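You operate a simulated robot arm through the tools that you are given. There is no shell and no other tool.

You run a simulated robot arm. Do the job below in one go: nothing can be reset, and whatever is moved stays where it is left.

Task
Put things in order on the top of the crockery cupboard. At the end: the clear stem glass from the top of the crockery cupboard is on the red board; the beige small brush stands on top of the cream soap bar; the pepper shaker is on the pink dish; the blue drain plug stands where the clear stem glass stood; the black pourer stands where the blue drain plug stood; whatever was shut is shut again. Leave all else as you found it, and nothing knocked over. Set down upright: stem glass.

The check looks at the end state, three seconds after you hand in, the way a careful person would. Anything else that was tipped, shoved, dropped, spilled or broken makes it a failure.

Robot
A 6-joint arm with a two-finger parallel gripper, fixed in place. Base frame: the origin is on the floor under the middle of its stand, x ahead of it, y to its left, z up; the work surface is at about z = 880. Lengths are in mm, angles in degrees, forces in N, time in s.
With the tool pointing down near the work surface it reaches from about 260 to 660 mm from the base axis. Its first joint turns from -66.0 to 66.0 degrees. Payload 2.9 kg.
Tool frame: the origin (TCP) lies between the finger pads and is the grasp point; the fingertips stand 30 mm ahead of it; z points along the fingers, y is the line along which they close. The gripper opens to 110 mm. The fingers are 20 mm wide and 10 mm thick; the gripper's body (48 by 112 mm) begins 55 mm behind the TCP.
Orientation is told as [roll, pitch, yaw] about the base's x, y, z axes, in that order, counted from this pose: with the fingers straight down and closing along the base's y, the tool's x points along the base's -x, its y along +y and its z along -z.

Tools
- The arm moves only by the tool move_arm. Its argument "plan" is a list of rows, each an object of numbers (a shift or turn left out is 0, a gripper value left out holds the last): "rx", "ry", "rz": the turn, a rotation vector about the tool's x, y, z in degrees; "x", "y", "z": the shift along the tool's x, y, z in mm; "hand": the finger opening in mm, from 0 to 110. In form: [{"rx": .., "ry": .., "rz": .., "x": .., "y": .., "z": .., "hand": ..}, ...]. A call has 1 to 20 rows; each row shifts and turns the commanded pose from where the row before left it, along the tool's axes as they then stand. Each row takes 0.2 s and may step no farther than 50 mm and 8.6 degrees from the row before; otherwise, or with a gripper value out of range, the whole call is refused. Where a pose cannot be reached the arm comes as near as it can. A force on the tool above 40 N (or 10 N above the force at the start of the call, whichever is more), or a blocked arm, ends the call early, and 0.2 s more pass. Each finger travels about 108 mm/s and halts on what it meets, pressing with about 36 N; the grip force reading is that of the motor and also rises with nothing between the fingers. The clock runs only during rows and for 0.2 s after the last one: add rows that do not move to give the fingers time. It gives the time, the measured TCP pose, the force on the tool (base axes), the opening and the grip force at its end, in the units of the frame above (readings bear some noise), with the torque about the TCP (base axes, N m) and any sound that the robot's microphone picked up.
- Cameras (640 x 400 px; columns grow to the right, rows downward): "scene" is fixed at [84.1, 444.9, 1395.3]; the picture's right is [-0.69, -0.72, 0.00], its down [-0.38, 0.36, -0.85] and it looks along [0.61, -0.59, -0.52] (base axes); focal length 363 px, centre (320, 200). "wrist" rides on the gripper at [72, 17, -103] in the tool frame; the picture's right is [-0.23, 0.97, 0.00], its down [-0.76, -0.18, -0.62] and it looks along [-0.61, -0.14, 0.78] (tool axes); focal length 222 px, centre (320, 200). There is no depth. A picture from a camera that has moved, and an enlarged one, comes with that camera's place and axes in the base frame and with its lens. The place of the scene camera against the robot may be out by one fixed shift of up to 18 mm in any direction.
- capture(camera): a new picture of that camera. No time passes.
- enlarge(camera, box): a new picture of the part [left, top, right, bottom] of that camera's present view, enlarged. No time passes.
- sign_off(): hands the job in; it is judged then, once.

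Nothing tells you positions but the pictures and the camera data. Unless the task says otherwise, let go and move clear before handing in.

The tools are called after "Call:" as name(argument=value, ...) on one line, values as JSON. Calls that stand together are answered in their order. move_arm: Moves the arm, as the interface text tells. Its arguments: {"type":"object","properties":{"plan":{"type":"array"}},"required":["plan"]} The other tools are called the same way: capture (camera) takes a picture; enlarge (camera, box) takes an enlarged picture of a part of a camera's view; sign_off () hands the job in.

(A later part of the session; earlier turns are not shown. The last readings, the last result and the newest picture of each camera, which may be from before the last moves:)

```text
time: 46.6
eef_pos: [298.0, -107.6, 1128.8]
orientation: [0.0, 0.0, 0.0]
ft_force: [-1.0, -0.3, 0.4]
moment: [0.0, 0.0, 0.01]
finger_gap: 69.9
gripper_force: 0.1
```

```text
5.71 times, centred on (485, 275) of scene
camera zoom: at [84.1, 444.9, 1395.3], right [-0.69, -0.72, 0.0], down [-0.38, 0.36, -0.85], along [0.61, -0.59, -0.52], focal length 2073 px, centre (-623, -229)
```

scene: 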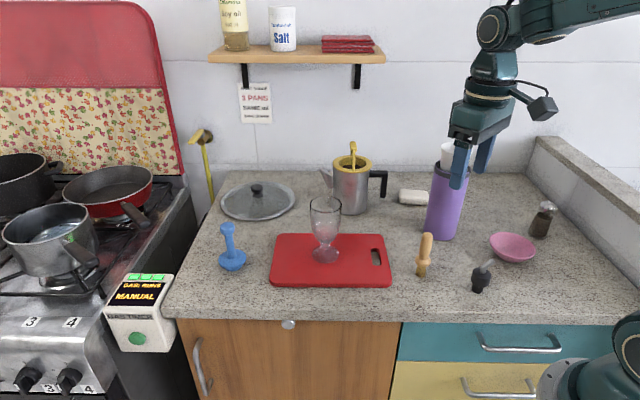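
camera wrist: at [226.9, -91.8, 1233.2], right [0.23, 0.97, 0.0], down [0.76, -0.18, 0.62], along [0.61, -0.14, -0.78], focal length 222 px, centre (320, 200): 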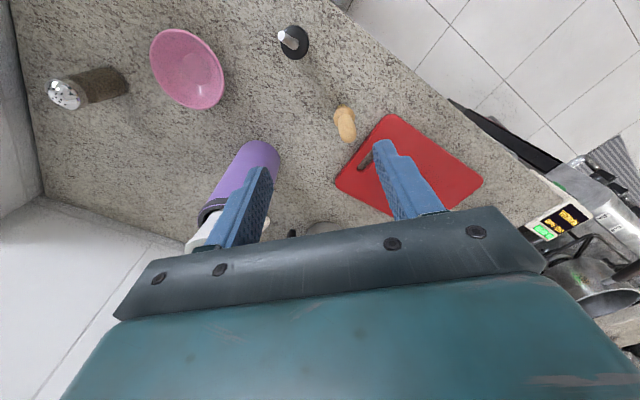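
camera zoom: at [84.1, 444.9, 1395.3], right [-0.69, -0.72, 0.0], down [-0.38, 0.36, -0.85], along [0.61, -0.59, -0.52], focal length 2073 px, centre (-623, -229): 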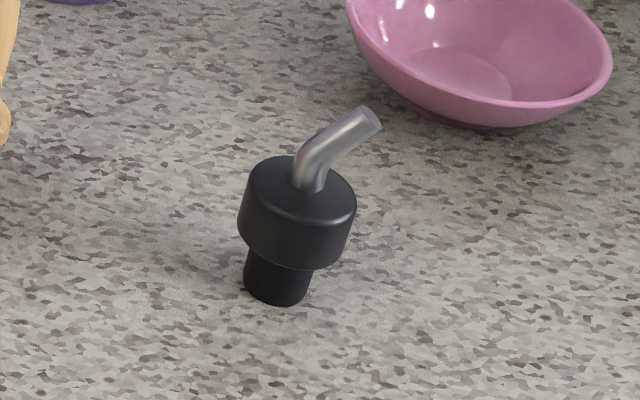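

The pourer's axis is near (238, -124), body about 34 mm wide with its spout leaning toward (-0.7, -0.7). I'll move above it and turn the gripper about 44° so the fingers close across the spout direction.

Call:
move_arm(plan=[{"x": 30, "y": -8, "z": 20, "hand": 80}, {"x": 30, "y": -8, "z": 20}, {"rz": -7.4}, {"rz": -7.4}, {"rz": -7.4}, {"rz": -7.4}, {"rz": -7.4}, {"rz": -7.4}, {}, {}])

Call:
capture(camera="wrist")

Call:
capture(camera="scene")

```text
time: 48.8
eef_pos: [238.8, -123.3, 1089.5]
orientation: [0.1, 0.0, 44.5]
ft_force: [0.0, 0.4, 0.7]
moment: [-0.05, 0.0, 0.03]
finger_gap: 79.9
gripper_force: 0.0
```

```text
taken
camera wrist: at [175.8, -162.4, 1192.8], right [-0.52, 0.85, 0.0], down [0.67, 0.41, 0.62], along [0.53, 0.32, -0.78], focal length 222 px, centre (320, 200)
```

wrist: 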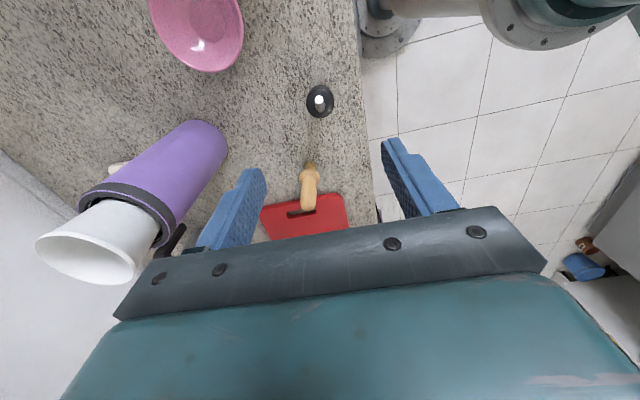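

```text
taken
```

scene: 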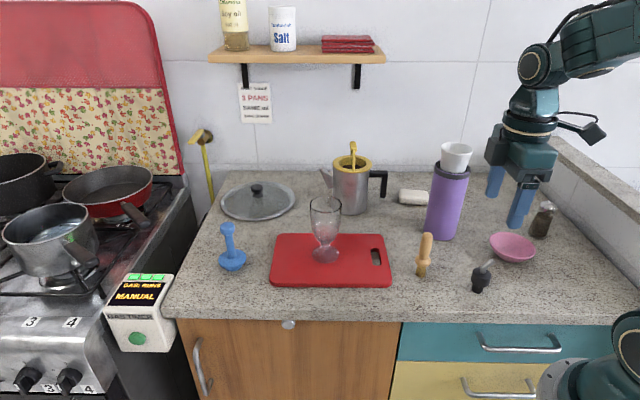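

Call:
enlarge(camera="wrist", box=[280, 70, 360, 130])

```text
6.67 times, centred on (320, 100) of wrist
camera zoom: at [175.8, -162.4, 1192.8], right [-0.52, 0.85, 0.0], down [0.67, 0.41, 0.62], along [0.53, 0.32, -0.78], focal length 1481 px, centre (320, 867)
```

zoom: 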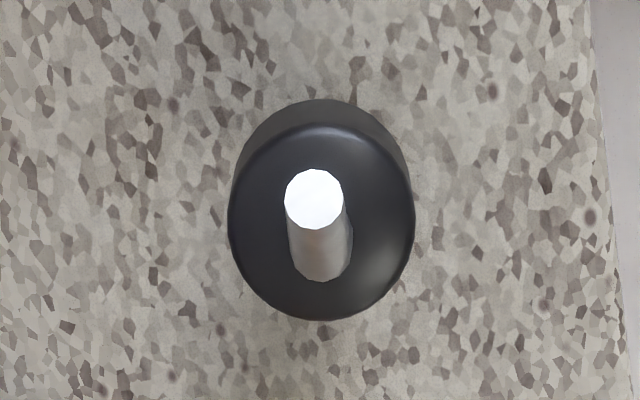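

The pourer is centred under the gripper with the spout lying between the fingers' planes. I'll lower toward grip height.

Call:
move_arm(plan=[{"z": 40}, {"z": 40}, {"z": 35}, {"z": 20}, {"z": 15}, {"z": 10}, {}, {}])

Call:
capture(camera="wrist")

Call:
enlarge(camera="scene", box=[420, 150, 580, 310])

```text
time: 50.6
eef_pos: [237.2, -123.4, 929.1]
orientation: [0.0, 0.0, 44.4]
ft_force: [0.3, 1.0, 0.4]
moment: [0.01, -0.02, 0.0]
finger_gap: 80.3
gripper_force: 0.0
```

```text
taken
camera wrist: at [175.0, -163.0, 1032.9], right [-0.52, 0.85, 0.0], down [0.67, 0.41, 0.62], along [0.53, 0.32, -0.78], focal length 222 px, centre (320, 200)
```

wrist: 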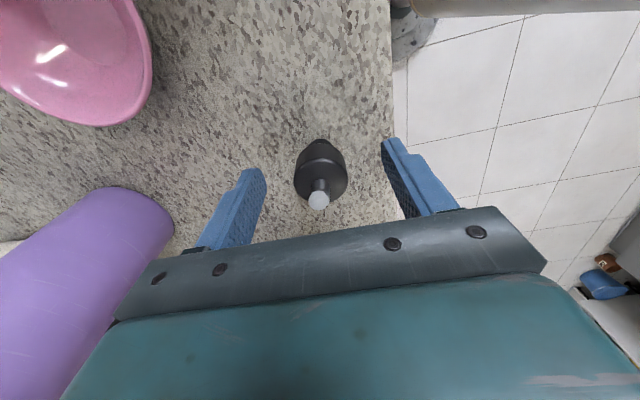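

```text
2.50 times, centred on (500, 230) of scene
camera zoom: at [84.1, 444.9, 1395.3], right [-0.69, -0.72, 0.0], down [-0.38, 0.36, -0.85], along [0.61, -0.59, -0.52], focal length 907 px, centre (-130, 125)
```

zoom: 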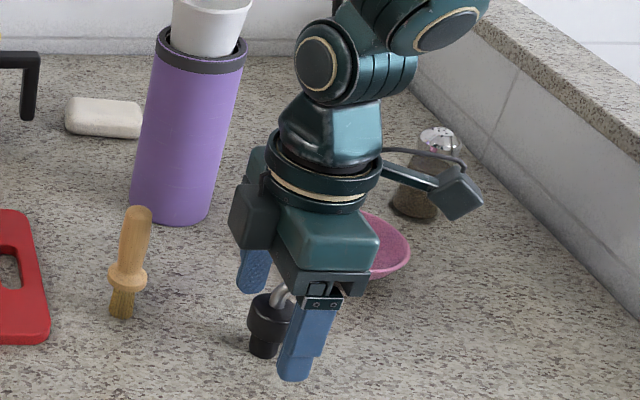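

Well centred. I'll lower the last 12 mm and close on the body.

Call:
move_arm(plan=[{"z": 7}, {"z": 5}, {}, {"hand": 60}, {"hand": 48}, {"hand": 40}, {"hand": 35}, {"hand": 30}, {"hand": 26}, {}, {}])

Call:
capture(camera="wrist")

Call:
enlarge(camera="scene", box=[440, 220, 540, 310])

```text
time: 53.0
eef_pos: [238.2, -122.8, 916.9]
orientation: [0.1, 0.1, 44.4]
ft_force: [-0.6, -0.4, -0.4]
moment: [-0.04, -0.01, -0.01]
finger_gap: 31.3
gripper_force: 35.2
```

```text
taken
camera wrist: at [175.7, -162.6, 1020.5], right [-0.52, 0.85, 0.0], down [0.67, 0.41, 0.62], along [0.53, 0.32, -0.78], focal length 222 px, centre (320, 200)
```

wrist: 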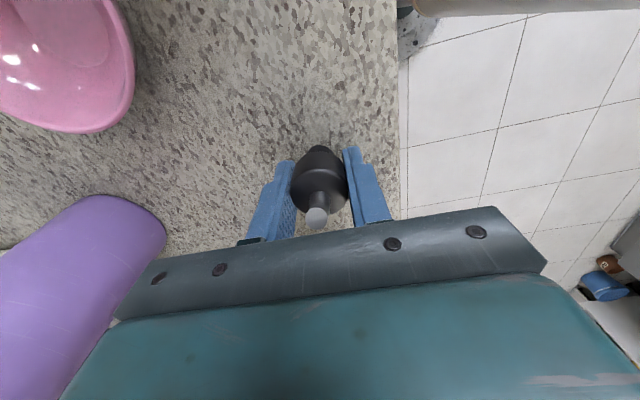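

```text
4.44 times, centred on (490, 265) of scene
camera zoom: at [84.1, 444.9, 1395.3], right [-0.69, -0.72, 0.0], down [-0.38, 0.36, -0.85], along [0.61, -0.59, -0.52], focal length 1612 px, centre (-436, -89)
```

zoom: 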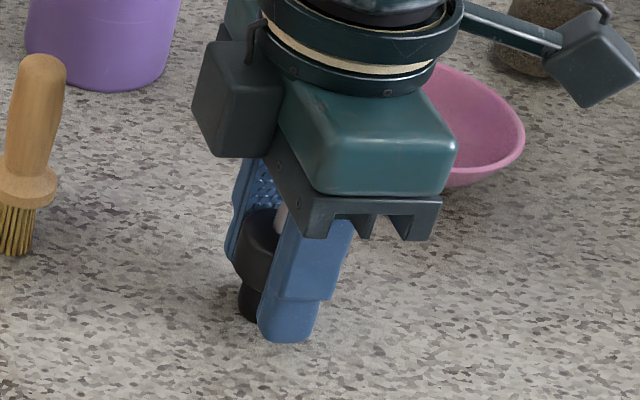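

The pourer is gripped (31 mm). I'll lift it and carry it high, clear of the thermos, to the plug's old spot.

Call:
move_arm(plan=[{"z": -8}, {"z": -25}, {"z": -45}, {"z": -48}, {"z": -47}, {"x": 12.7, "y": -23.5, "z": -33.3}, {"x": 12.7, "y": -23.5, "z": -33.3}, {"x": 12.7, "y": -23.5, "z": -33.3}, {"x": 8.5, "y": -37.7}, {"x": 8.5, "y": -37.7}, {"x": 8.5, "y": -37.7}, {"x": 8.5, "y": -37.7}, {"x": 8.5, "y": -37.7}, {}, {}])

Call:
capture(camera="scene")

Call:
capture(camera="wrist")

```text
time: 56.2
eef_pos: [360.4, -365.9, 1190.2]
orientation: [0.0, 0.0, 44.4]
ft_force: [0.0, 0.1, 0.6]
moment: [-0.04, -0.01, 0.02]
finger_gap: 31.3
gripper_force: 35.6
```

```text
taken
```

scene: 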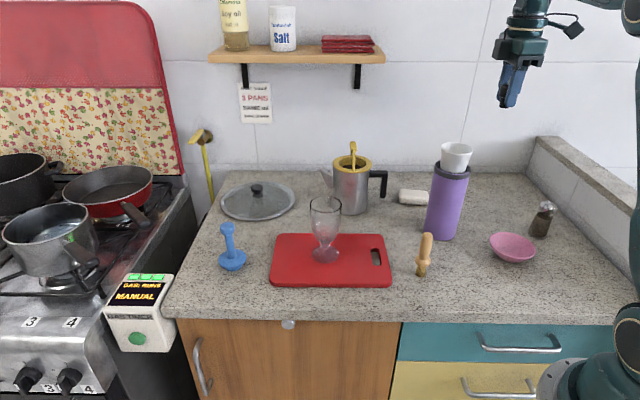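

```text
taken
camera wrist: at [298.1, -405.3, 1294.4], right [-0.52, 0.85, 0.0], down [0.67, 0.41, 0.62], along [0.53, 0.32, -0.78], focal length 222 px, centre (320, 200)
```

wrist: 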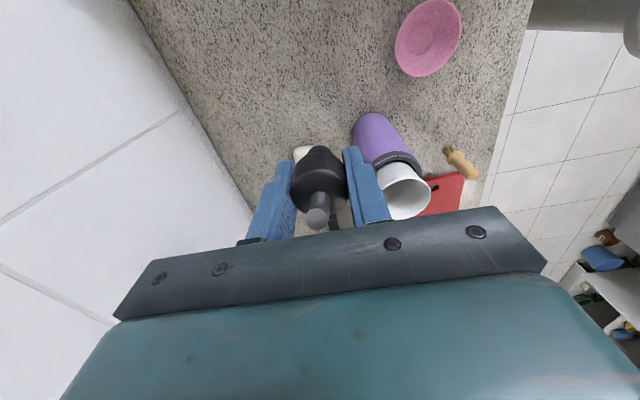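

The pourer is over the plug's old spot. I'll make a small correction and lower, staying clear of the thermos.

Call:
move_arm(plan=[{"x": -1.7, "y": 0.9}, {"z": 40}, {"z": 40}, {"z": 40}, {"z": 40}, {"z": 35}, {"z": 30}, {"z": 20}, {"z": 10}, {}, {}])

Call:
capture(camera="wrist")

Call:
enlarge(camera="scene", box=[400, 80, 600, 260])

```text
time: 58.6
eef_pos: [363.0, -361.6, 934.2]
orientation: [0.0, 0.0, 44.4]
ft_force: [-0.3, -0.3, 0.3]
moment: [-0.03, -0.03, 0.01]
finger_gap: 30.8
gripper_force: 35.5
```

```text
taken
camera wrist: at [300.0, -401.3, 1037.9], right [-0.52, 0.85, 0.0], down [0.67, 0.41, 0.62], along [0.53, 0.32, -0.78], focal length 222 px, centre (320, 200)
```

wrist: 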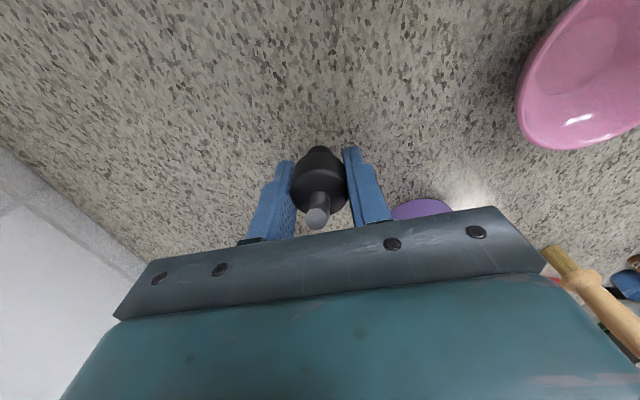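

```text
2.22 times, centred on (500, 170) of scene
camera zoom: at [84.1, 444.9, 1395.3], right [-0.69, -0.72, 0.0], down [-0.38, 0.36, -0.85], along [0.61, -0.59, -0.52], focal length 806 px, centre (-80, 267)
```

zoom: 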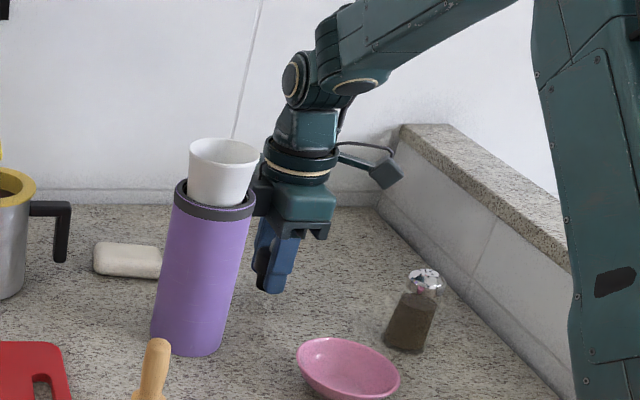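

Call:
move_arm(plan=[{"x": 2.5, "y": -0.3, "z": 5}, {"z": 5}, {"z": 3}, {}, {}])

Call:
move_arm(plan=[{"z": 1}, {}])

Call:
move_arm(plan=[{"z": 1}, {}])

```text
time: 59.8
eef_pos: [360.7, -362.7, 921.1]
orientation: [0.0, 0.0, 44.4]
ft_force: [0.1, -1.0, 0.2]
moment: [-0.01, -0.03, -0.03]
finger_gap: 31.2
gripper_force: 36.3
```

```text
time: 60.4
eef_pos: [363.0, -364.9, 920.9]
orientation: [0.1, 0.0, 44.3]
ft_force: [0.1, 0.1, 0.0]
moment: [0.02, -0.02, 0.0]
finger_gap: 30.9
gripper_force: 36.0
```

```text
time: 61.0
eef_pos: [362.2, -364.6, 919.1]
orientation: [0.0, -0.1, 44.4]
ft_force: [0.0, 0.7, -0.8]
moment: [0.02, 0.0, 0.0]
finger_gap: 31.0
gripper_force: 36.0
```

Call:
move_arm(plan=[{"z": 1}, {}])

Call:
move_arm(plan=[{"z": 0.8}, {}])

Call:
move_arm(plan=[{"z": 0.8}, {}])

```text
time: 61.6
eef_pos: [361.6, -365.0, 918.0]
orientation: [-0.1, -0.1, 44.5]
ft_force: [0.5, -0.3, -0.7]
moment: [0.01, 0.0, -0.03]
finger_gap: 31.0
gripper_force: 36.3
```

```text
time: 62.2
eef_pos: [361.6, -365.0, 917.0]
orientation: [0.0, 0.1, 44.4]
ft_force: [0.4, -0.3, -1.1]
moment: [0.0, -0.01, 0.05]
finger_gap: 31.0
gripper_force: 35.5
```

```text
time: 62.8
eef_pos: [361.7, -365.0, 916.9]
orientation: [-0.1, 0.0, 44.4]
ft_force: [-0.9, -0.5, 0.4]
moment: [0.04, -0.02, 0.03]
finger_gap: 30.9
gripper_force: 36.6
```

Call:
move_arm(plan=[{"z": 0.6}, {}])

Call:
move_arm(plan=[{"z": 0.6}, {}])

Call:
enlarge(camera="scene", box=[440, 170, 520, 240])

```text
time: 63.4
eef_pos: [361.4, -364.3, 917.6]
orientation: [-0.1, 0.0, 44.3]
ft_force: [-1.8, 1.7, 10.6]
moment: [0.04, 0.12, -0.01]
finger_gap: 31.1
gripper_force: 36.5
```

```text
time: 64.0
eef_pos: [361.1, -366.3, 915.7]
orientation: [0.0, 0.0, 44.4]
ft_force: [-3.8, 2.6, 19.6]
moment: [0.1, 0.18, -0.05]
finger_gap: 30.7
gripper_force: 35.6
```

```text
5.71 times, centred on (480, 205) of scene
camera zoom: at [83.7, 445.2, 1395.2], right [-0.69, -0.72, 0.0], down [-0.38, 0.36, -0.85], along [0.61, -0.59, -0.52], focal length 2073 px, centre (-594, 171)
```

zoom: 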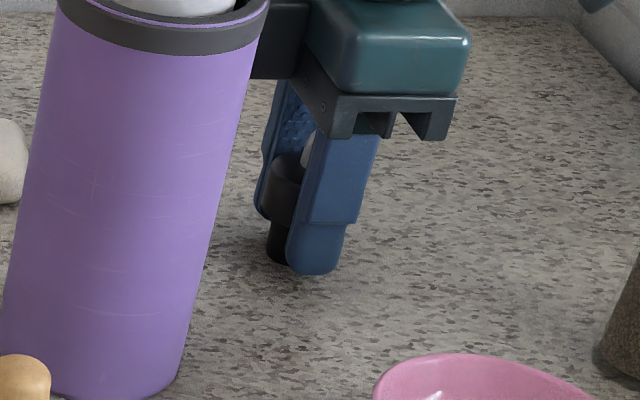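

Contact is firm now; I'll ease up a millimetre and release gently.

Call:
move_arm(plan=[{"z": -1.0}, {}])

Call:
move_arm(plan=[{"hand": 34}, {"hand": 38}, {"hand": 46}, {"hand": 60}, {"hand": 76}, {}])

Call:
capture(camera="wrist")

```text
time: 64.6
eef_pos: [362.3, -366.4, 917.0]
orientation: [-0.1, 0.0, 44.4]
ft_force: [1.1, -1.2, 11.5]
moment: [-0.07, -0.07, 0.01]
finger_gap: 31.2
gripper_force: 36.3
```

```text
time: 66.0
eef_pos: [362.3, -365.0, 915.4]
orientation: [0.0, 0.1, 44.4]
ft_force: [-0.9, 0.1, 1.0]
moment: [-0.04, -0.01, 0.0]
finger_gap: 76.1
gripper_force: 0.0
```

```text
taken
camera wrist: at [298.4, -404.6, 1019.9], right [-0.52, 0.85, 0.0], down [0.67, 0.41, 0.62], along [0.53, 0.32, -0.78], focal length 222 px, centre (320, 200)
```

wrist: 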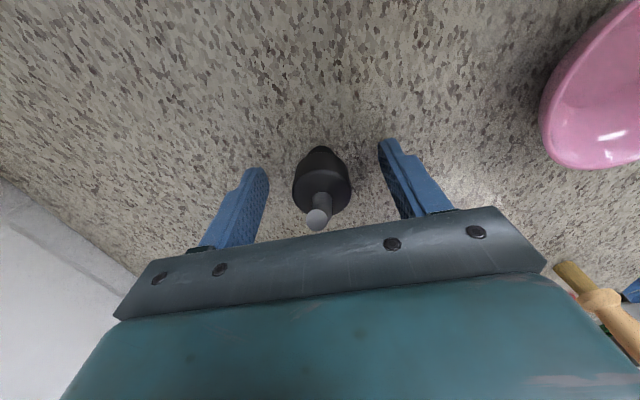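

The pourer stands where the plug was. I'll rise and move over to the pepper shaker near (222, -394) for a closer look.

Call:
move_arm(plan=[{"z": -10}, {"z": -30}, {"z": -48}, {"z": -48}, {"z": -48}, {"x": 30, "y": 19.2}, {"x": 30, "y": 19.2}, {"x": 30, "y": 19.2}, {"x": 30, "y": 19.2}, {}, {}])

Call:
capture(camera="wrist")

Call:
capture(camera="scene")

```text
time: 68.4
eef_pos: [221.2, -394.8, 1102.2]
orientation: [0.0, 0.0, 44.4]
ft_force: [0.9, -0.5, -1.2]
moment: [0.0, -0.01, 0.0]
finger_gap: 75.9
gripper_force: 0.0
```

```text
taken
camera wrist: at [158.9, -434.6, 1205.8], right [-0.52, 0.85, 0.0], down [0.67, 0.41, 0.62], along [0.53, 0.32, -0.78], focal length 222 px, centre (320, 200)
```

wrist: 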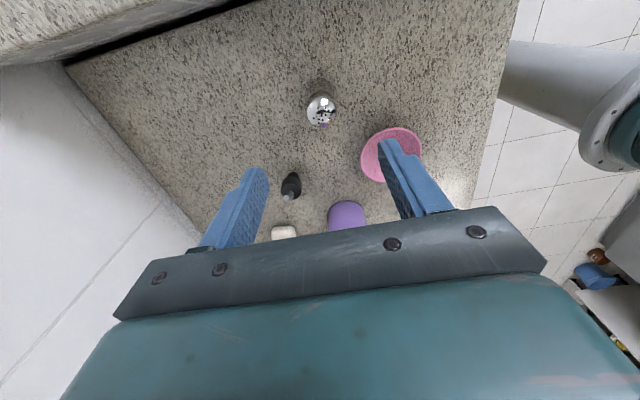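

```text
taken
```

scene: 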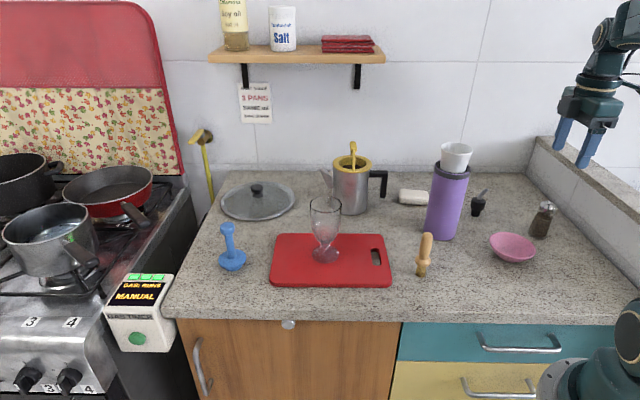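

Call:
enlarge(camera="wrist", box=[270, 60, 370, 140])

Call:
enlarge(camera="scene", box=[480, 180, 580, 270])

```text
5.00 times, centred on (320, 100) of wrist
camera zoom: at [158.9, -434.6, 1205.8], right [-0.52, 0.85, 0.0], down [0.67, 0.41, 0.62], along [0.53, 0.32, -0.78], focal length 1111 px, centre (320, 700)
```

zoom: 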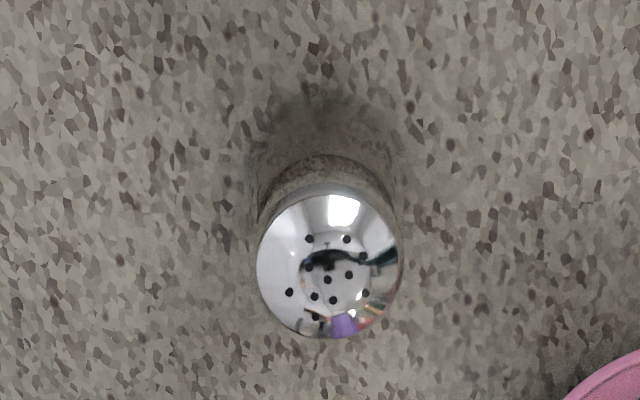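

```text
4.44 times, centred on (530, 225) of scene
camera zoom: at [84.1, 444.9, 1395.3], right [-0.69, -0.72, 0.0], down [-0.38, 0.36, -0.85], along [0.61, -0.59, -0.52], focal length 1612 px, centre (-613, 89)
```

zoom: 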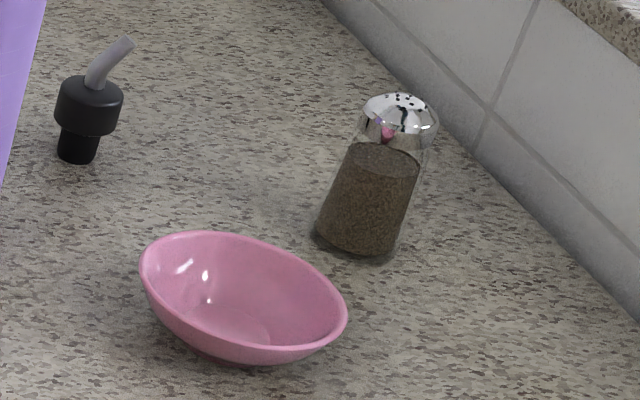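

The shaker is just about under the gripper, about 4 mm off along the tool's x axis. I'll correct, lower partway and check.

Call:
move_arm(plan=[{"x": -4, "y": 0.5}, {"z": 40}, {"z": 35}, {"z": 25}, {}, {}])

Call:
capture(camera="wrist")

Call:
enlarge(camera="wrist", box=[250, 70, 430, 190])

Call:
capture(camera="scene")

```text
time: 69.8
eef_pos: [224.2, -390.8, 1001.6]
orientation: [0.0, -0.1, 44.3]
ft_force: [-1.2, -0.6, 0.5]
moment: [-0.04, 0.0, 0.05]
finger_gap: 76.2
gripper_force: 0.0
```

```text
taken
camera wrist: at [161.6, -430.4, 1105.2], right [-0.52, 0.85, 0.0], down [0.67, 0.41, 0.62], along [0.53, 0.32, -0.78], focal length 222 px, centre (320, 200)
```

wrist: 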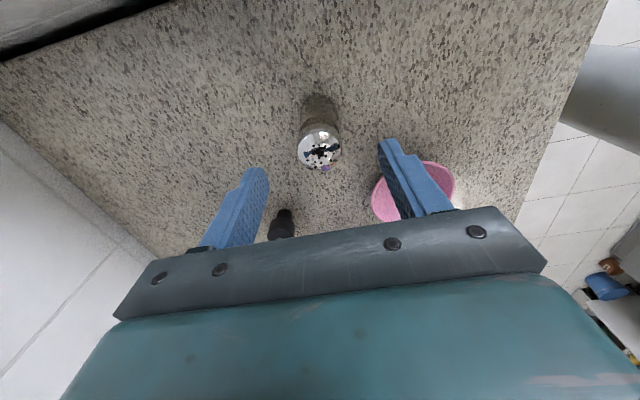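

```text
3.33 times, centred on (340, 130) of wrist
camera zoom: at [161.6, -430.4, 1105.2], right [-0.52, 0.85, 0.0], down [0.67, 0.41, 0.62], along [0.53, 0.32, -0.78], focal length 740 px, centre (253, 433)
```

zoom: 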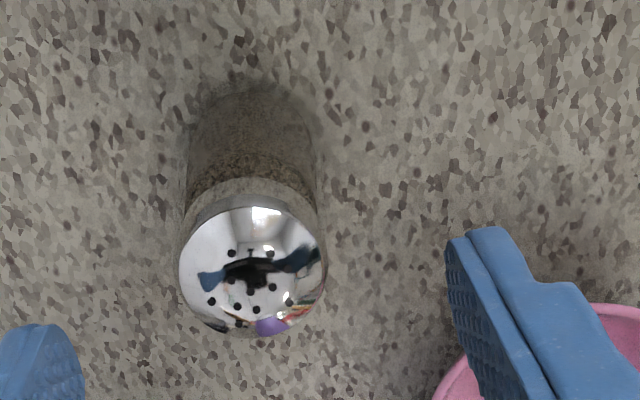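

```text
taken
```

scene: 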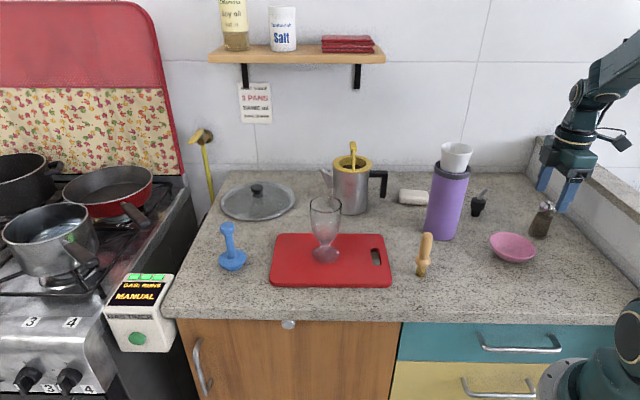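

Centred now, with the camera arm above the low wall. I'll lower to grip height and close on the shaker.

Call:
move_arm(plan=[{"z": 20}, {"z": 20}, {"z": 10}, {"z": 6}, {}, {}])

Call:
capture(camera="wrist")

Call:
enlarge(camera="scene", box=[460, 100, 640, 270])

```text
time: 71.2
eef_pos: [225.0, -391.5, 944.1]
orientation: [0.0, 0.0, 44.4]
ft_force: [0.7, 0.0, 0.2]
moment: [0.0, -0.04, -0.01]
finger_gap: 75.9
gripper_force: 0.0
```

```text
taken
camera wrist: at [161.6, -430.4, 1048.4], right [-0.52, 0.85, 0.0], down [0.67, 0.41, 0.62], along [0.53, 0.32, -0.78], focal length 222 px, centre (320, 200)
```

wrist: 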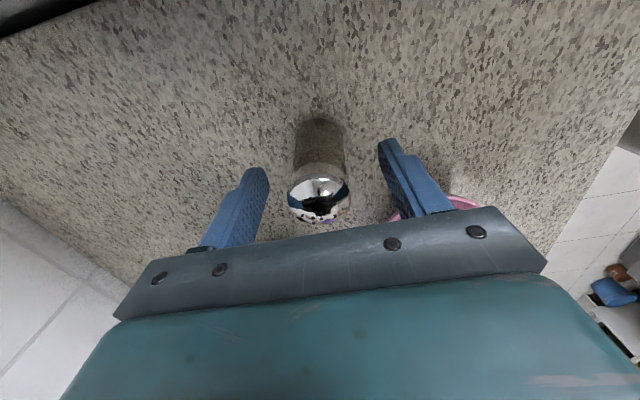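

```text
2.35 times, centred on (550, 185) of scene
camera zoom: at [84.1, 444.9, 1395.3], right [-0.69, -0.72, 0.0], down [-0.38, 0.36, -0.85], along [0.61, -0.59, -0.52], focal length 854 px, centre (-221, 235)
```

zoom: 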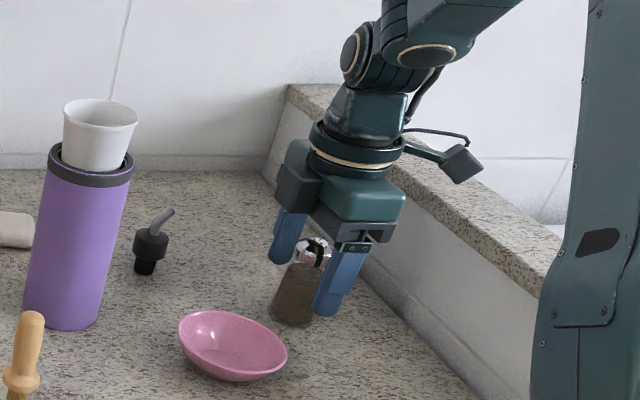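

Call:
move_arm(plan=[{"hand": 58}, {"hand": 48}, {"hand": 42}, {"hand": 38}, {"hand": 34}, {"hand": 30}, {}, {}])

Call:
capture(camera="wrist")

```text
time: 73.0
eef_pos: [223.7, -390.6, 944.0]
orientation: [0.0, 0.0, 44.4]
ft_force: [0.3, 0.1, -0.3]
moment: [0.03, -0.01, -0.02]
finger_gap: 37.1
gripper_force: 36.4
```

```text
taken
camera wrist: at [161.6, -430.4, 1048.5], right [-0.52, 0.85, 0.0], down [0.67, 0.41, 0.62], along [0.53, 0.32, -0.78], focal length 222 px, centre (320, 200)
```

wrist: 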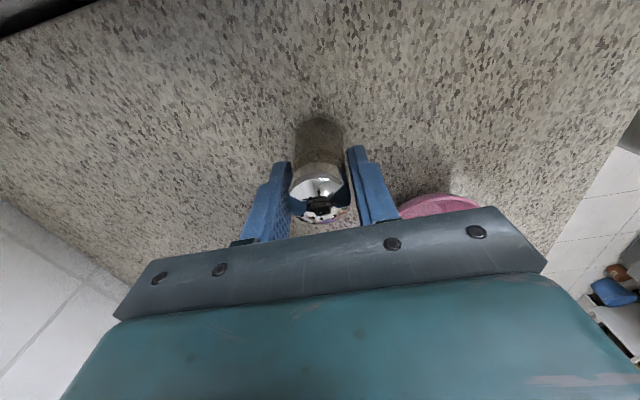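

The shaker is held (37 mm). I'll lift it straight up, then move over the dish.

Call:
move_arm(plan=[{"z": -6}, {"z": -14}, {"z": -20}, {"z": -20}, {"x": -23.8, "y": 20.6}, {"x": -23.8, "y": 20.6}, {"x": -23.8, "y": 20.6}, {"x": -23.8, "y": 20.6}, {}, {}])

Call:
capture(camera="wrist")

Call:
enlarge(camera="scene", box=[440, 130, 600, 280])

```text
time: 75.2
eef_pos: [235.8, -266.5, 1005.5]
orientation: [0.0, 0.1, 44.4]
ft_force: [0.1, 0.1, -0.6]
moment: [0.0, 0.01, -0.02]
finger_gap: 36.9
gripper_force: 35.9
```

```text
taken
camera wrist: at [171.7, -306.1, 1108.6], right [-0.52, 0.85, 0.0], down [0.67, 0.41, 0.62], along [0.53, 0.32, -0.78], focal length 222 px, centre (320, 200)
```

wrist: 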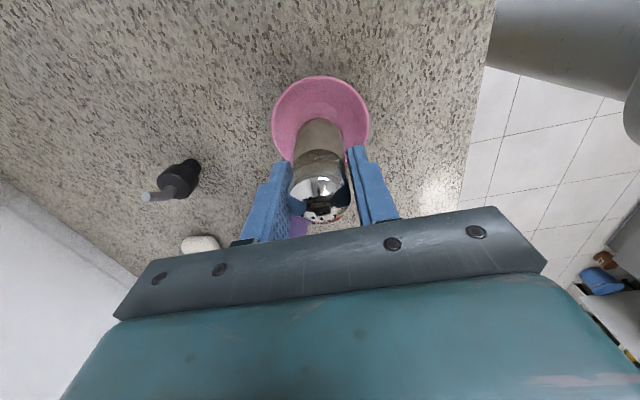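

```text
2.67 times, centred on (520, 205) of scene
camera zoom: at [84.1, 444.9, 1395.3], right [-0.69, -0.72, 0.0], down [-0.38, 0.36, -0.85], along [0.61, -0.59, -0.52], focal length 967 px, centre (-213, 187)
```

zoom: 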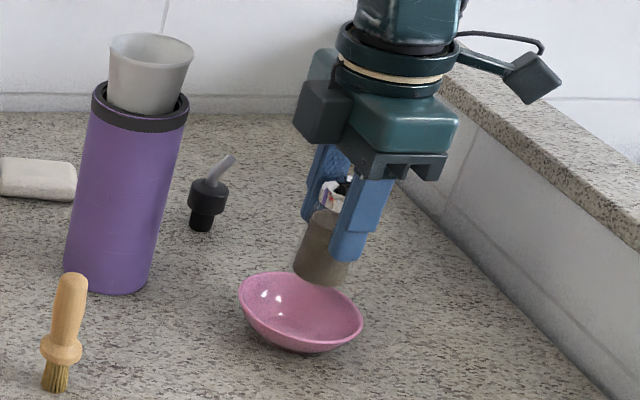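

Call:
enlarge(camera="wrist", box=[260, 60, 390, 230])

```text
2.35 times, centred on (325, 145) of wrist
camera zoom: at [171.7, -306.1, 1108.6], right [-0.52, 0.85, 0.0], down [0.67, 0.41, 0.62], along [0.53, 0.32, -0.78], focal length 523 px, centre (308, 329)
```

zoom: 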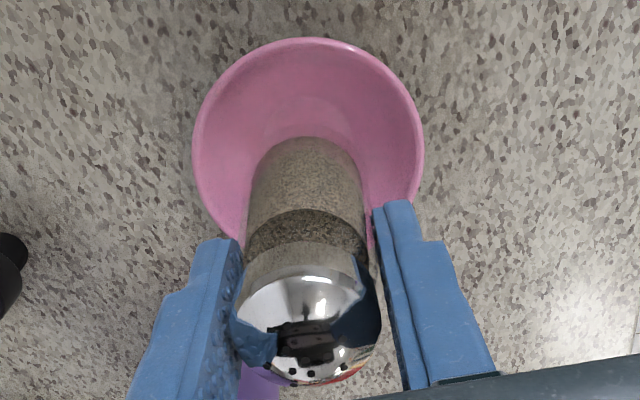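

I need the dish's centre more precisely before setting the shaker in it, so I'll zoom in from the fixed camera too.

Call:
enlarge(camera="scene", box=[485, 205, 545, 270])

Call:
enlarge(camera="wrist", box=[270, 70, 375, 135])

```text
6.15 times, centred on (515, 238) of scene
camera zoom: at [84.1, 444.9, 1395.3], right [-0.69, -0.72, 0.0], down [-0.38, 0.36, -0.85], along [0.61, -0.59, -0.52], focal length 2232 px, centre (-880, -31)
```

zoom: 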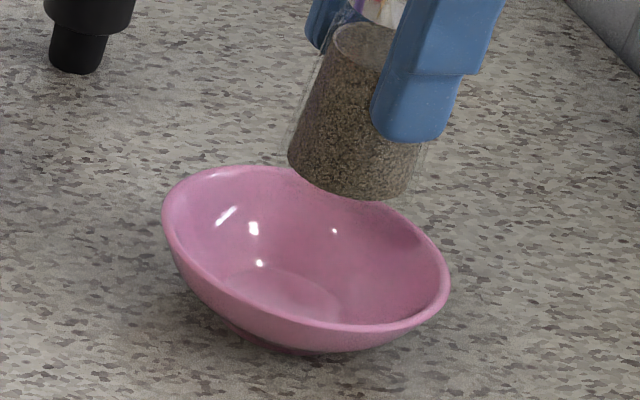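

```text
6.10 times, centred on (322, 102) of wrist
camera zoom: at [171.7, -306.1, 1108.6], right [-0.52, 0.85, 0.0], down [0.67, 0.41, 0.62], along [0.53, 0.32, -0.78], focal length 1354 px, centre (305, 794)
```

zoom: 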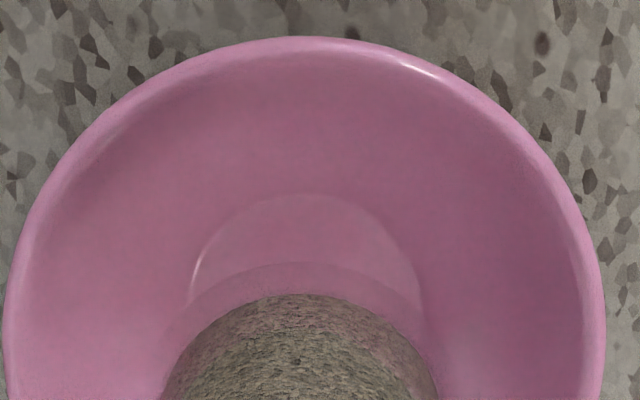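

From the flat inner bottom I judge the dish centre to be about 6.5 mm further along the tool's -x than the shaker's base. I'll shift, lower a little and check again.

Call:
move_arm(plan=[{"x": -6.5, "y": -1}, {"z": 10}, {"z": 10}, {}, {}])

Call:
enlarge(camera="wrist", box=[260, 80, 390, 170])

Call:
enlarge(camera="scene", box=[485, 205, 545, 270])

```text
time: 76.4
eef_pos: [240.5, -261.9, 985.3]
orientation: [0.0, 0.0, 44.4]
ft_force: [-0.7, 0.5, -1.9]
moment: [0.0, 0.02, -0.01]
finger_gap: 37.0
gripper_force: 35.6
```

```text
4.44 times, centred on (325, 125) of wrist
camera zoom: at [177.0, -301.5, 1088.1], right [-0.52, 0.85, 0.0], down [0.67, 0.41, 0.62], along [0.53, 0.32, -0.78], focal length 987 px, centre (298, 533)
```

zoom: 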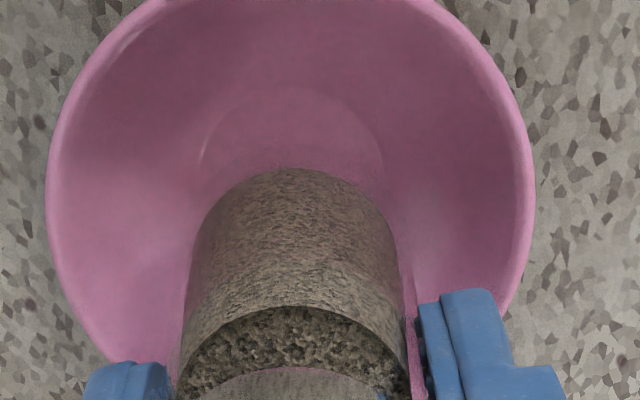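

```text
6.15 times, centred on (515, 238) of scene
camera zoom: at [84.1, 444.9, 1395.3], right [-0.69, -0.72, 0.0], down [-0.38, 0.36, -0.85], along [0.61, -0.59, -0.52], focal length 2232 px, centre (-880, -31)
```

zoom: 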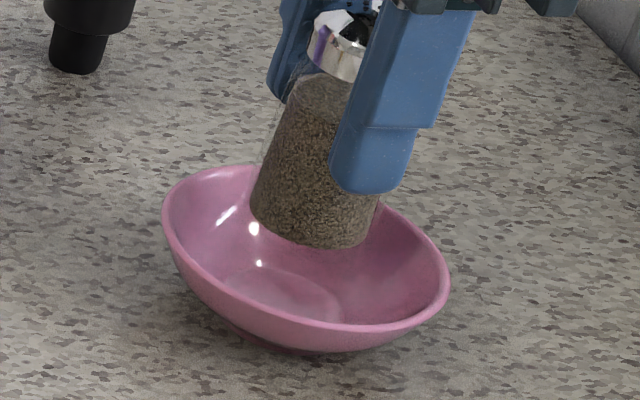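

The shaker base and the dish's flat bottom now line up to within about a millimetre. I'll lower slowly and feel for contact.

Call:
move_arm(plan=[{"z": 8}, {"z": 8}, {"z": 6}, {"z": 3}, {}, {}])

Call:
enlarge(camera="wrist", box=[260, 80, 390, 170])

Call:
enlarge(camera="scene", box=[485, 205, 545, 270])

```text
time: 77.8
eef_pos: [240.6, -261.7, 960.0]
orientation: [0.0, 0.1, 44.3]
ft_force: [-0.6, 0.1, -0.8]
moment: [0.0, 0.03, 0.04]
finger_gap: 37.1
gripper_force: 35.7
```

```text
4.44 times, centred on (325, 125) of wrist
camera zoom: at [177.3, -301.2, 1064.2], right [-0.52, 0.85, 0.0], down [0.67, 0.41, 0.62], along [0.53, 0.32, -0.78], focal length 987 px, centre (298, 533)
```

zoom: 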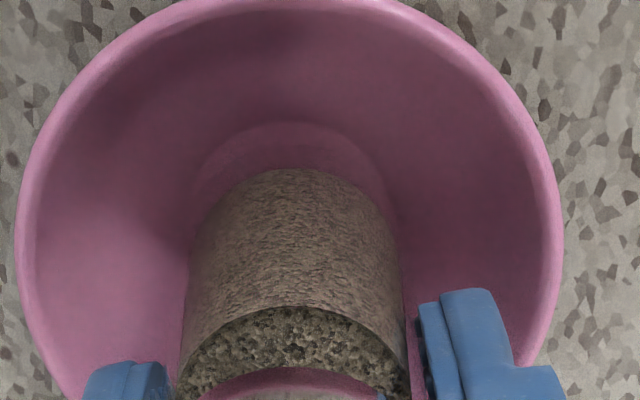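

```text
6.15 times, centred on (515, 238) of scene
camera zoom: at [84.1, 444.9, 1395.3], right [-0.69, -0.72, 0.0], down [-0.38, 0.36, -0.85], along [0.61, -0.59, -0.52], focal length 2232 px, centre (-880, -31)
```

zoom: 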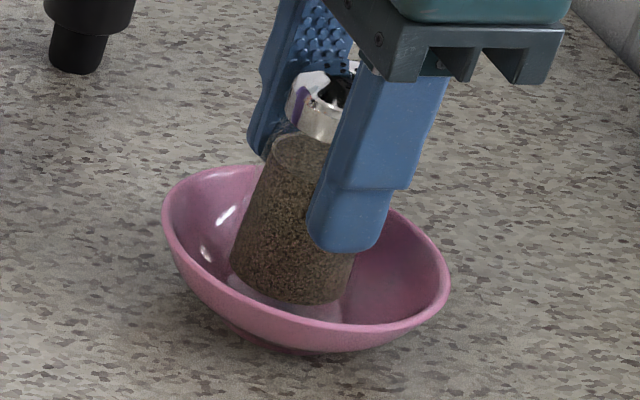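

Call:
move_arm(plan=[{"x": 1, "z": 1}, {"z": 1}, {}])

Call:
move_arm(plan=[{"z": 1}, {}])

Call:
move_arm(plan=[{"z": 1}, {}])

Call:
move_arm(plan=[{"z": 1}, {}])

```text
time: 78.6
eef_pos: [239.2, -261.4, 958.8]
orientation: [0.0, 0.1, 44.5]
ft_force: [-0.6, -0.1, -1.9]
moment: [0.0, 0.0, -0.03]
finger_gap: 37.1
gripper_force: 36.8
```

```text
time: 79.2
eef_pos: [240.1, -262.2, 957.7]
orientation: [-0.1, 0.0, 44.4]
ft_force: [-0.3, 0.3, -1.7]
moment: [-0.01, -0.02, -0.02]
finger_gap: 37.0
gripper_force: 35.5
```

```text
time: 79.8
eef_pos: [239.0, -260.9, 956.8]
orientation: [0.0, -0.1, 44.4]
ft_force: [-0.7, 0.4, -1.5]
moment: [-0.01, 0.0, -0.02]
finger_gap: 37.0
gripper_force: 36.5
```

```text
time: 80.4
eef_pos: [239.1, -261.9, 955.2]
orientation: [0.0, 0.0, 44.4]
ft_force: [0.6, 0.3, -1.3]
moment: [0.03, -0.01, 0.0]
finger_gap: 36.9
gripper_force: 35.6
```

Call:
move_arm(plan=[{"z": 1}, {}])

Call:
move_arm(plan=[{"z": 1}, {}])

Call:
move_arm(plan=[{"z": 1}, {}])

Call:
enlarge(camera="scene", box=[485, 205, 545, 270])

```text
time: 81.0
eef_pos: [238.6, -262.2, 953.5]
orientation: [0.1, 0.0, 44.4]
ft_force: [-0.9, -1.1, 1.9]
moment: [-0.07, -0.01, -0.01]
finger_gap: 37.1
gripper_force: 35.7
```

```text
time: 81.6
eef_pos: [239.4, -261.9, 953.0]
orientation: [0.1, -0.1, 44.4]
ft_force: [0.6, 0.4, -1.3]
moment: [-0.02, 0.01, 0.0]
finger_gap: 37.1
gripper_force: 36.2
```

```text
time: 82.2
eef_pos: [239.2, -262.7, 950.9]
orientation: [0.1, -0.1, 44.4]
ft_force: [-1.1, -1.5, 0.4]
moment: [-0.03, 0.04, 0.0]
finger_gap: 36.9
gripper_force: 36.4
```

```text
6.15 times, centred on (515, 238) of scene
camera zoom: at [84.0, 444.9, 1395.3], right [-0.69, -0.72, 0.0], down [-0.38, 0.36, -0.85], along [0.61, -0.59, -0.52], focal length 2232 px, centre (-880, -31)
```

zoom: 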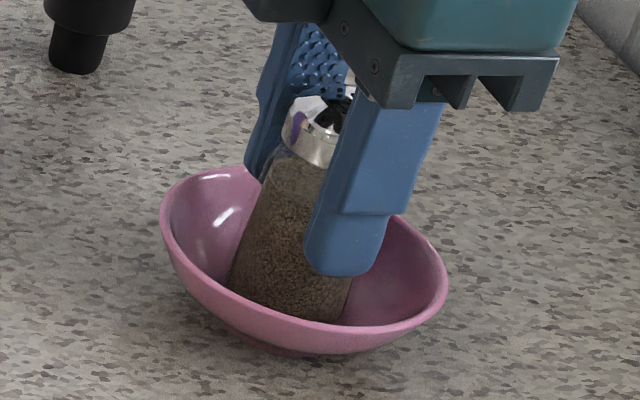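

There's light contact, and the dish seems to have centred itself by about a millimetre under the shaker. A bit more lowering in small steps.

Call:
move_arm(plan=[{"z": 0.7}, {}])

Call:
move_arm(plan=[{"z": 0.7}, {}])

Call:
enlarge(camera="wrist", box=[240, 70, 410, 190])

Call:
enlarge(camera="scene", box=[485, 205, 545, 270])

```text
time: 82.8
eef_pos: [239.3, -263.0, 951.4]
orientation: [-0.1, 0.0, 44.4]
ft_force: [-2.6, 1.0, 8.8]
moment: [0.03, 0.15, 0.02]
finger_gap: 37.1
gripper_force: 36.1
```

```text
time: 83.4
eef_pos: [238.3, -261.6, 950.7]
orientation: [-0.1, 0.0, 44.4]
ft_force: [-4.3, 2.3, 28.3]
moment: [0.12, 0.28, 0.06]
finger_gap: 37.0
gripper_force: 36.4
```

```text
3.33 times, centred on (325, 130) of wrist
camera zoom: at [175.9, -301.4, 1054.4], right [-0.52, 0.85, 0.0], down [0.67, 0.41, 0.62], along [0.53, 0.32, -0.78], focal length 740 px, centre (303, 433)
```

zoom: 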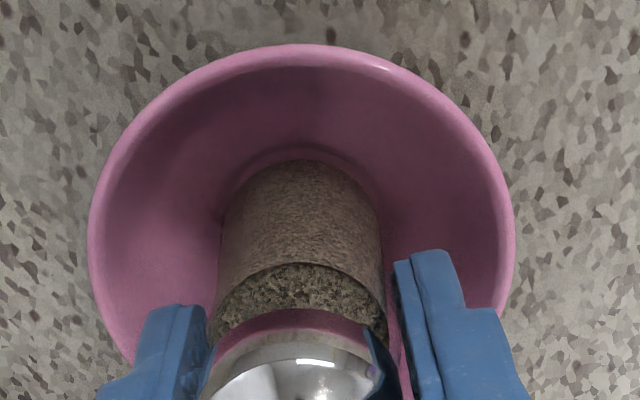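

```text
6.15 times, centred on (515, 238) of scene
camera zoom: at [83.7, 445.2, 1395.2], right [-0.69, -0.72, 0.0], down [-0.38, 0.36, -0.85], along [0.61, -0.59, -0.52], focal length 2232 px, centre (-880, -31)
```

zoom: 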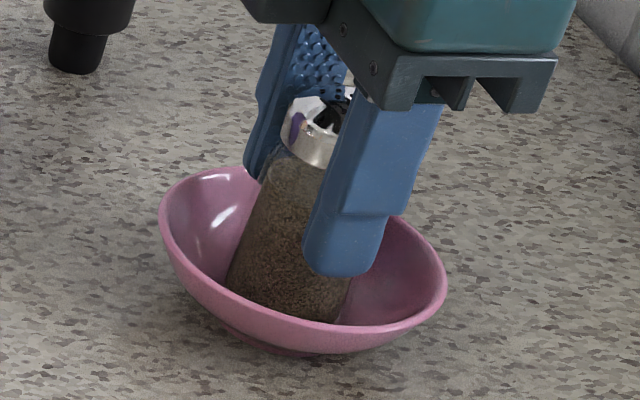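

The shaker is fully seated (28 N). I'll relieve the pressure, then release gently.

Call:
move_arm(plan=[{"z": -1.0}, {}])

```text
time: 84.0
eef_pos: [239.6, -262.5, 951.4]
orientation: [-0.1, 0.0, 44.5]
ft_force: [-1.9, -3.5, 8.8]
moment: [-0.27, 0.04, 0.0]
finger_gap: 36.8
gripper_force: 36.2
```

Call:
move_arm(plan=[{"z": -0.4}, {"hand": 39}, {"hand": 42}, {"hand": 48}, {"hand": 54}, {"hand": 60}, {}])

Call:
enlarge(camera="wrist", box=[240, 70, 410, 190])

Call:
enlarge(camera="scene", box=[485, 195, 555, 270])

```text
time: 85.6
eef_pos: [240.0, -262.0, 951.7]
orientation: [0.0, -0.1, 44.5]
ft_force: [-0.2, 0.4, 0.5]
moment: [0.0, -0.02, 0.02]
finger_gap: 59.8
gripper_force: 0.0
```

```text
3.33 times, centred on (325, 130) of wrist
camera zoom: at [176.4, -301.6, 1055.0], right [-0.52, 0.85, 0.0], down [0.67, 0.41, 0.62], along [0.53, 0.32, -0.78], focal length 740 px, centre (303, 433)
```

zoom: 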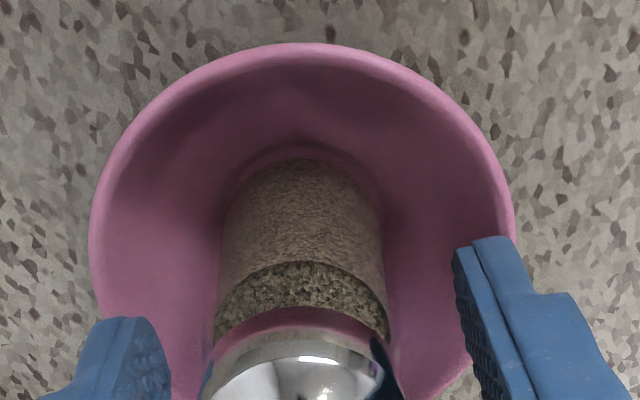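

```text
5.33 times, centred on (520, 232) of scene
camera zoom: at [84.1, 444.9, 1395.3], right [-0.69, -0.72, 0.0], down [-0.38, 0.36, -0.85], along [0.61, -0.59, -0.52], focal length 1935 px, centre (-747, 27)
```

zoom: 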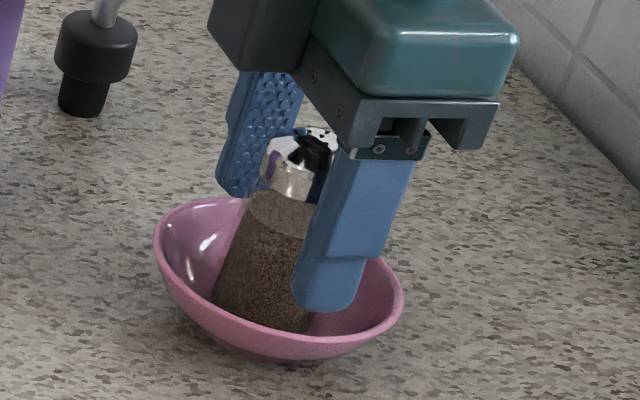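

The shaker stands in the dish. I'll rise straight out and travel to the brush near (338, -81).

Call:
move_arm(plan=[{"z": -8}, {"z": -20}, {"z": -40}, {"z": -48}, {"z": -48}, {"x": -39.4, "y": 11.9}, {"x": -39.4, "y": 11.9}, {"x": -39.4, "y": 11.9}, {"x": -39.4, "y": 11.9}, {"x": -39.4, "y": 11.9}, {}, {}])

Call:
capture(camera="wrist")

Call:
capture(camera="scene")

```text
time: 88.2
eef_pos: [337.5, -81.7, 1116.7]
orientation: [0.0, 0.0, 44.4]
ft_force: [-0.2, 1.0, -0.2]
moment: [-0.02, 0.01, 0.01]
finger_gap: 60.0
gripper_force: 0.0
```

```text
taken
camera wrist: at [276.0, -121.7, 1219.7], right [-0.52, 0.85, 0.0], down [0.67, 0.41, 0.62], along [0.53, 0.32, -0.78], focal length 222 px, centre (320, 200)
```

wrist: 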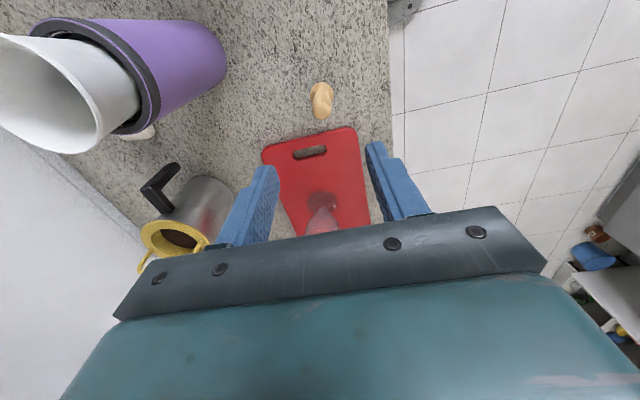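

```text
taken
```

scene: 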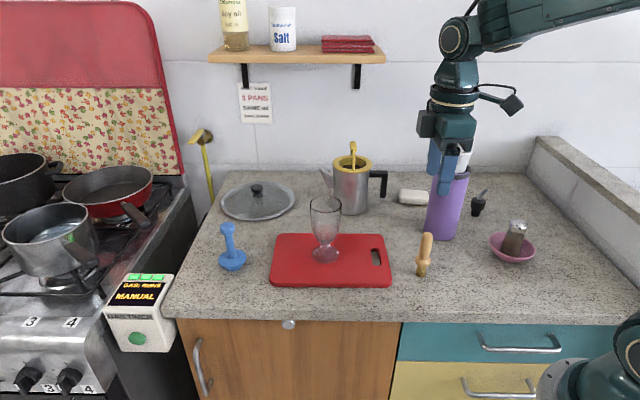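

Call:
enlarge(camera="wrist", box=[270, 60, 370, 140])

Call:
enlarge(camera="scene", box=[390, 220, 460, 290])

Call:
enlarge(camera="scene", box=[380, 170, 460, 230])

Call:
enlarge(camera="scene", box=[460, 170, 560, 280])

```text
5.00 times, centred on (320, 100) of wrist
camera zoom: at [276.0, -121.7, 1219.7], right [-0.52, 0.85, 0.0], down [0.67, 0.41, 0.62], along [0.53, 0.32, -0.78], focal length 1111 px, centre (320, 700)
```

zoom: 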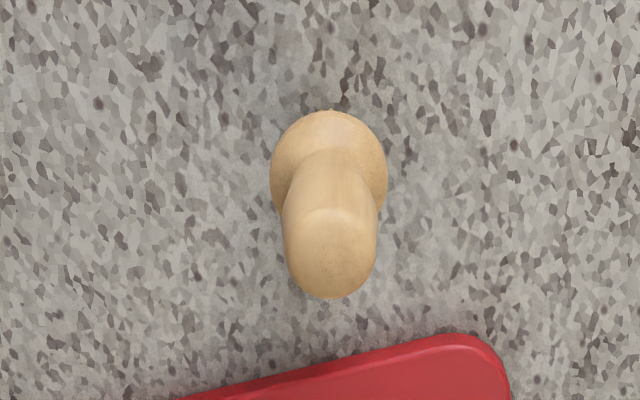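

```text
5.71 times, centred on (425, 255) of scene
camera zoom: at [84.1, 444.9, 1395.3], right [-0.69, -0.72, 0.0], down [-0.38, 0.36, -0.85], along [0.61, -0.59, -0.52], focal length 2073 px, centre (-280, -114)
```

zoom: 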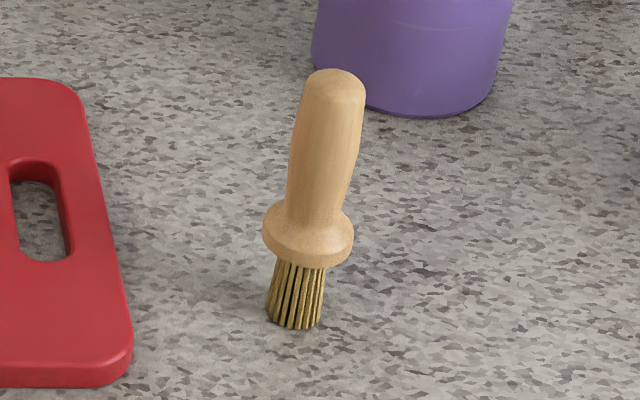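

```text
6.67 times, centred on (420, 200) of scene
camera zoom: at [84.1, 444.9, 1395.3], right [-0.69, -0.72, 0.0], down [-0.38, 0.36, -0.85], along [0.61, -0.59, -0.52], focal length 2418 px, centre (-347, 200)
```

zoom: 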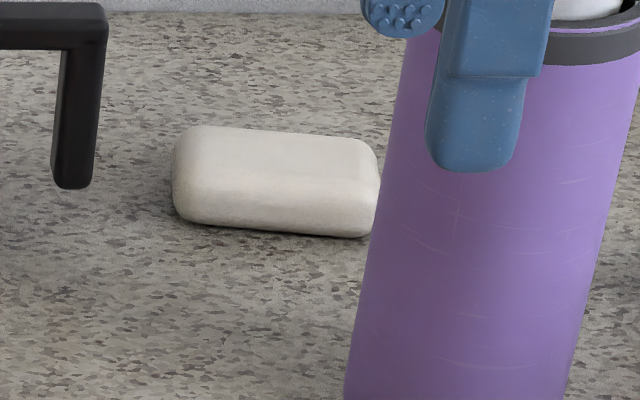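

```text
3.64 times, centred on (510, 225) of scene
camera zoom: at [84.1, 444.9, 1395.3], right [-0.69, -0.72, 0.0], down [-0.38, 0.36, -0.85], along [0.61, -0.59, -0.52], focal length 1319 px, centre (-371, 109)
```

zoom: 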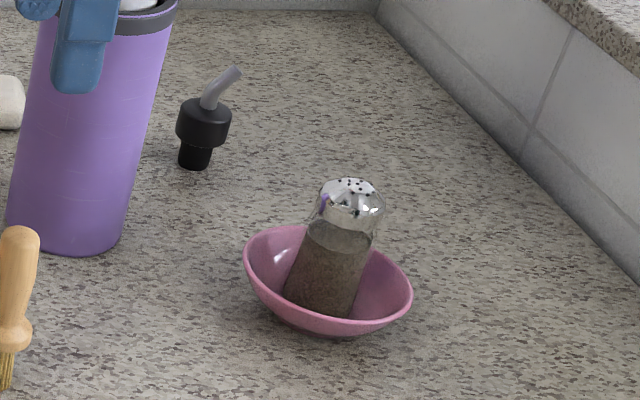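

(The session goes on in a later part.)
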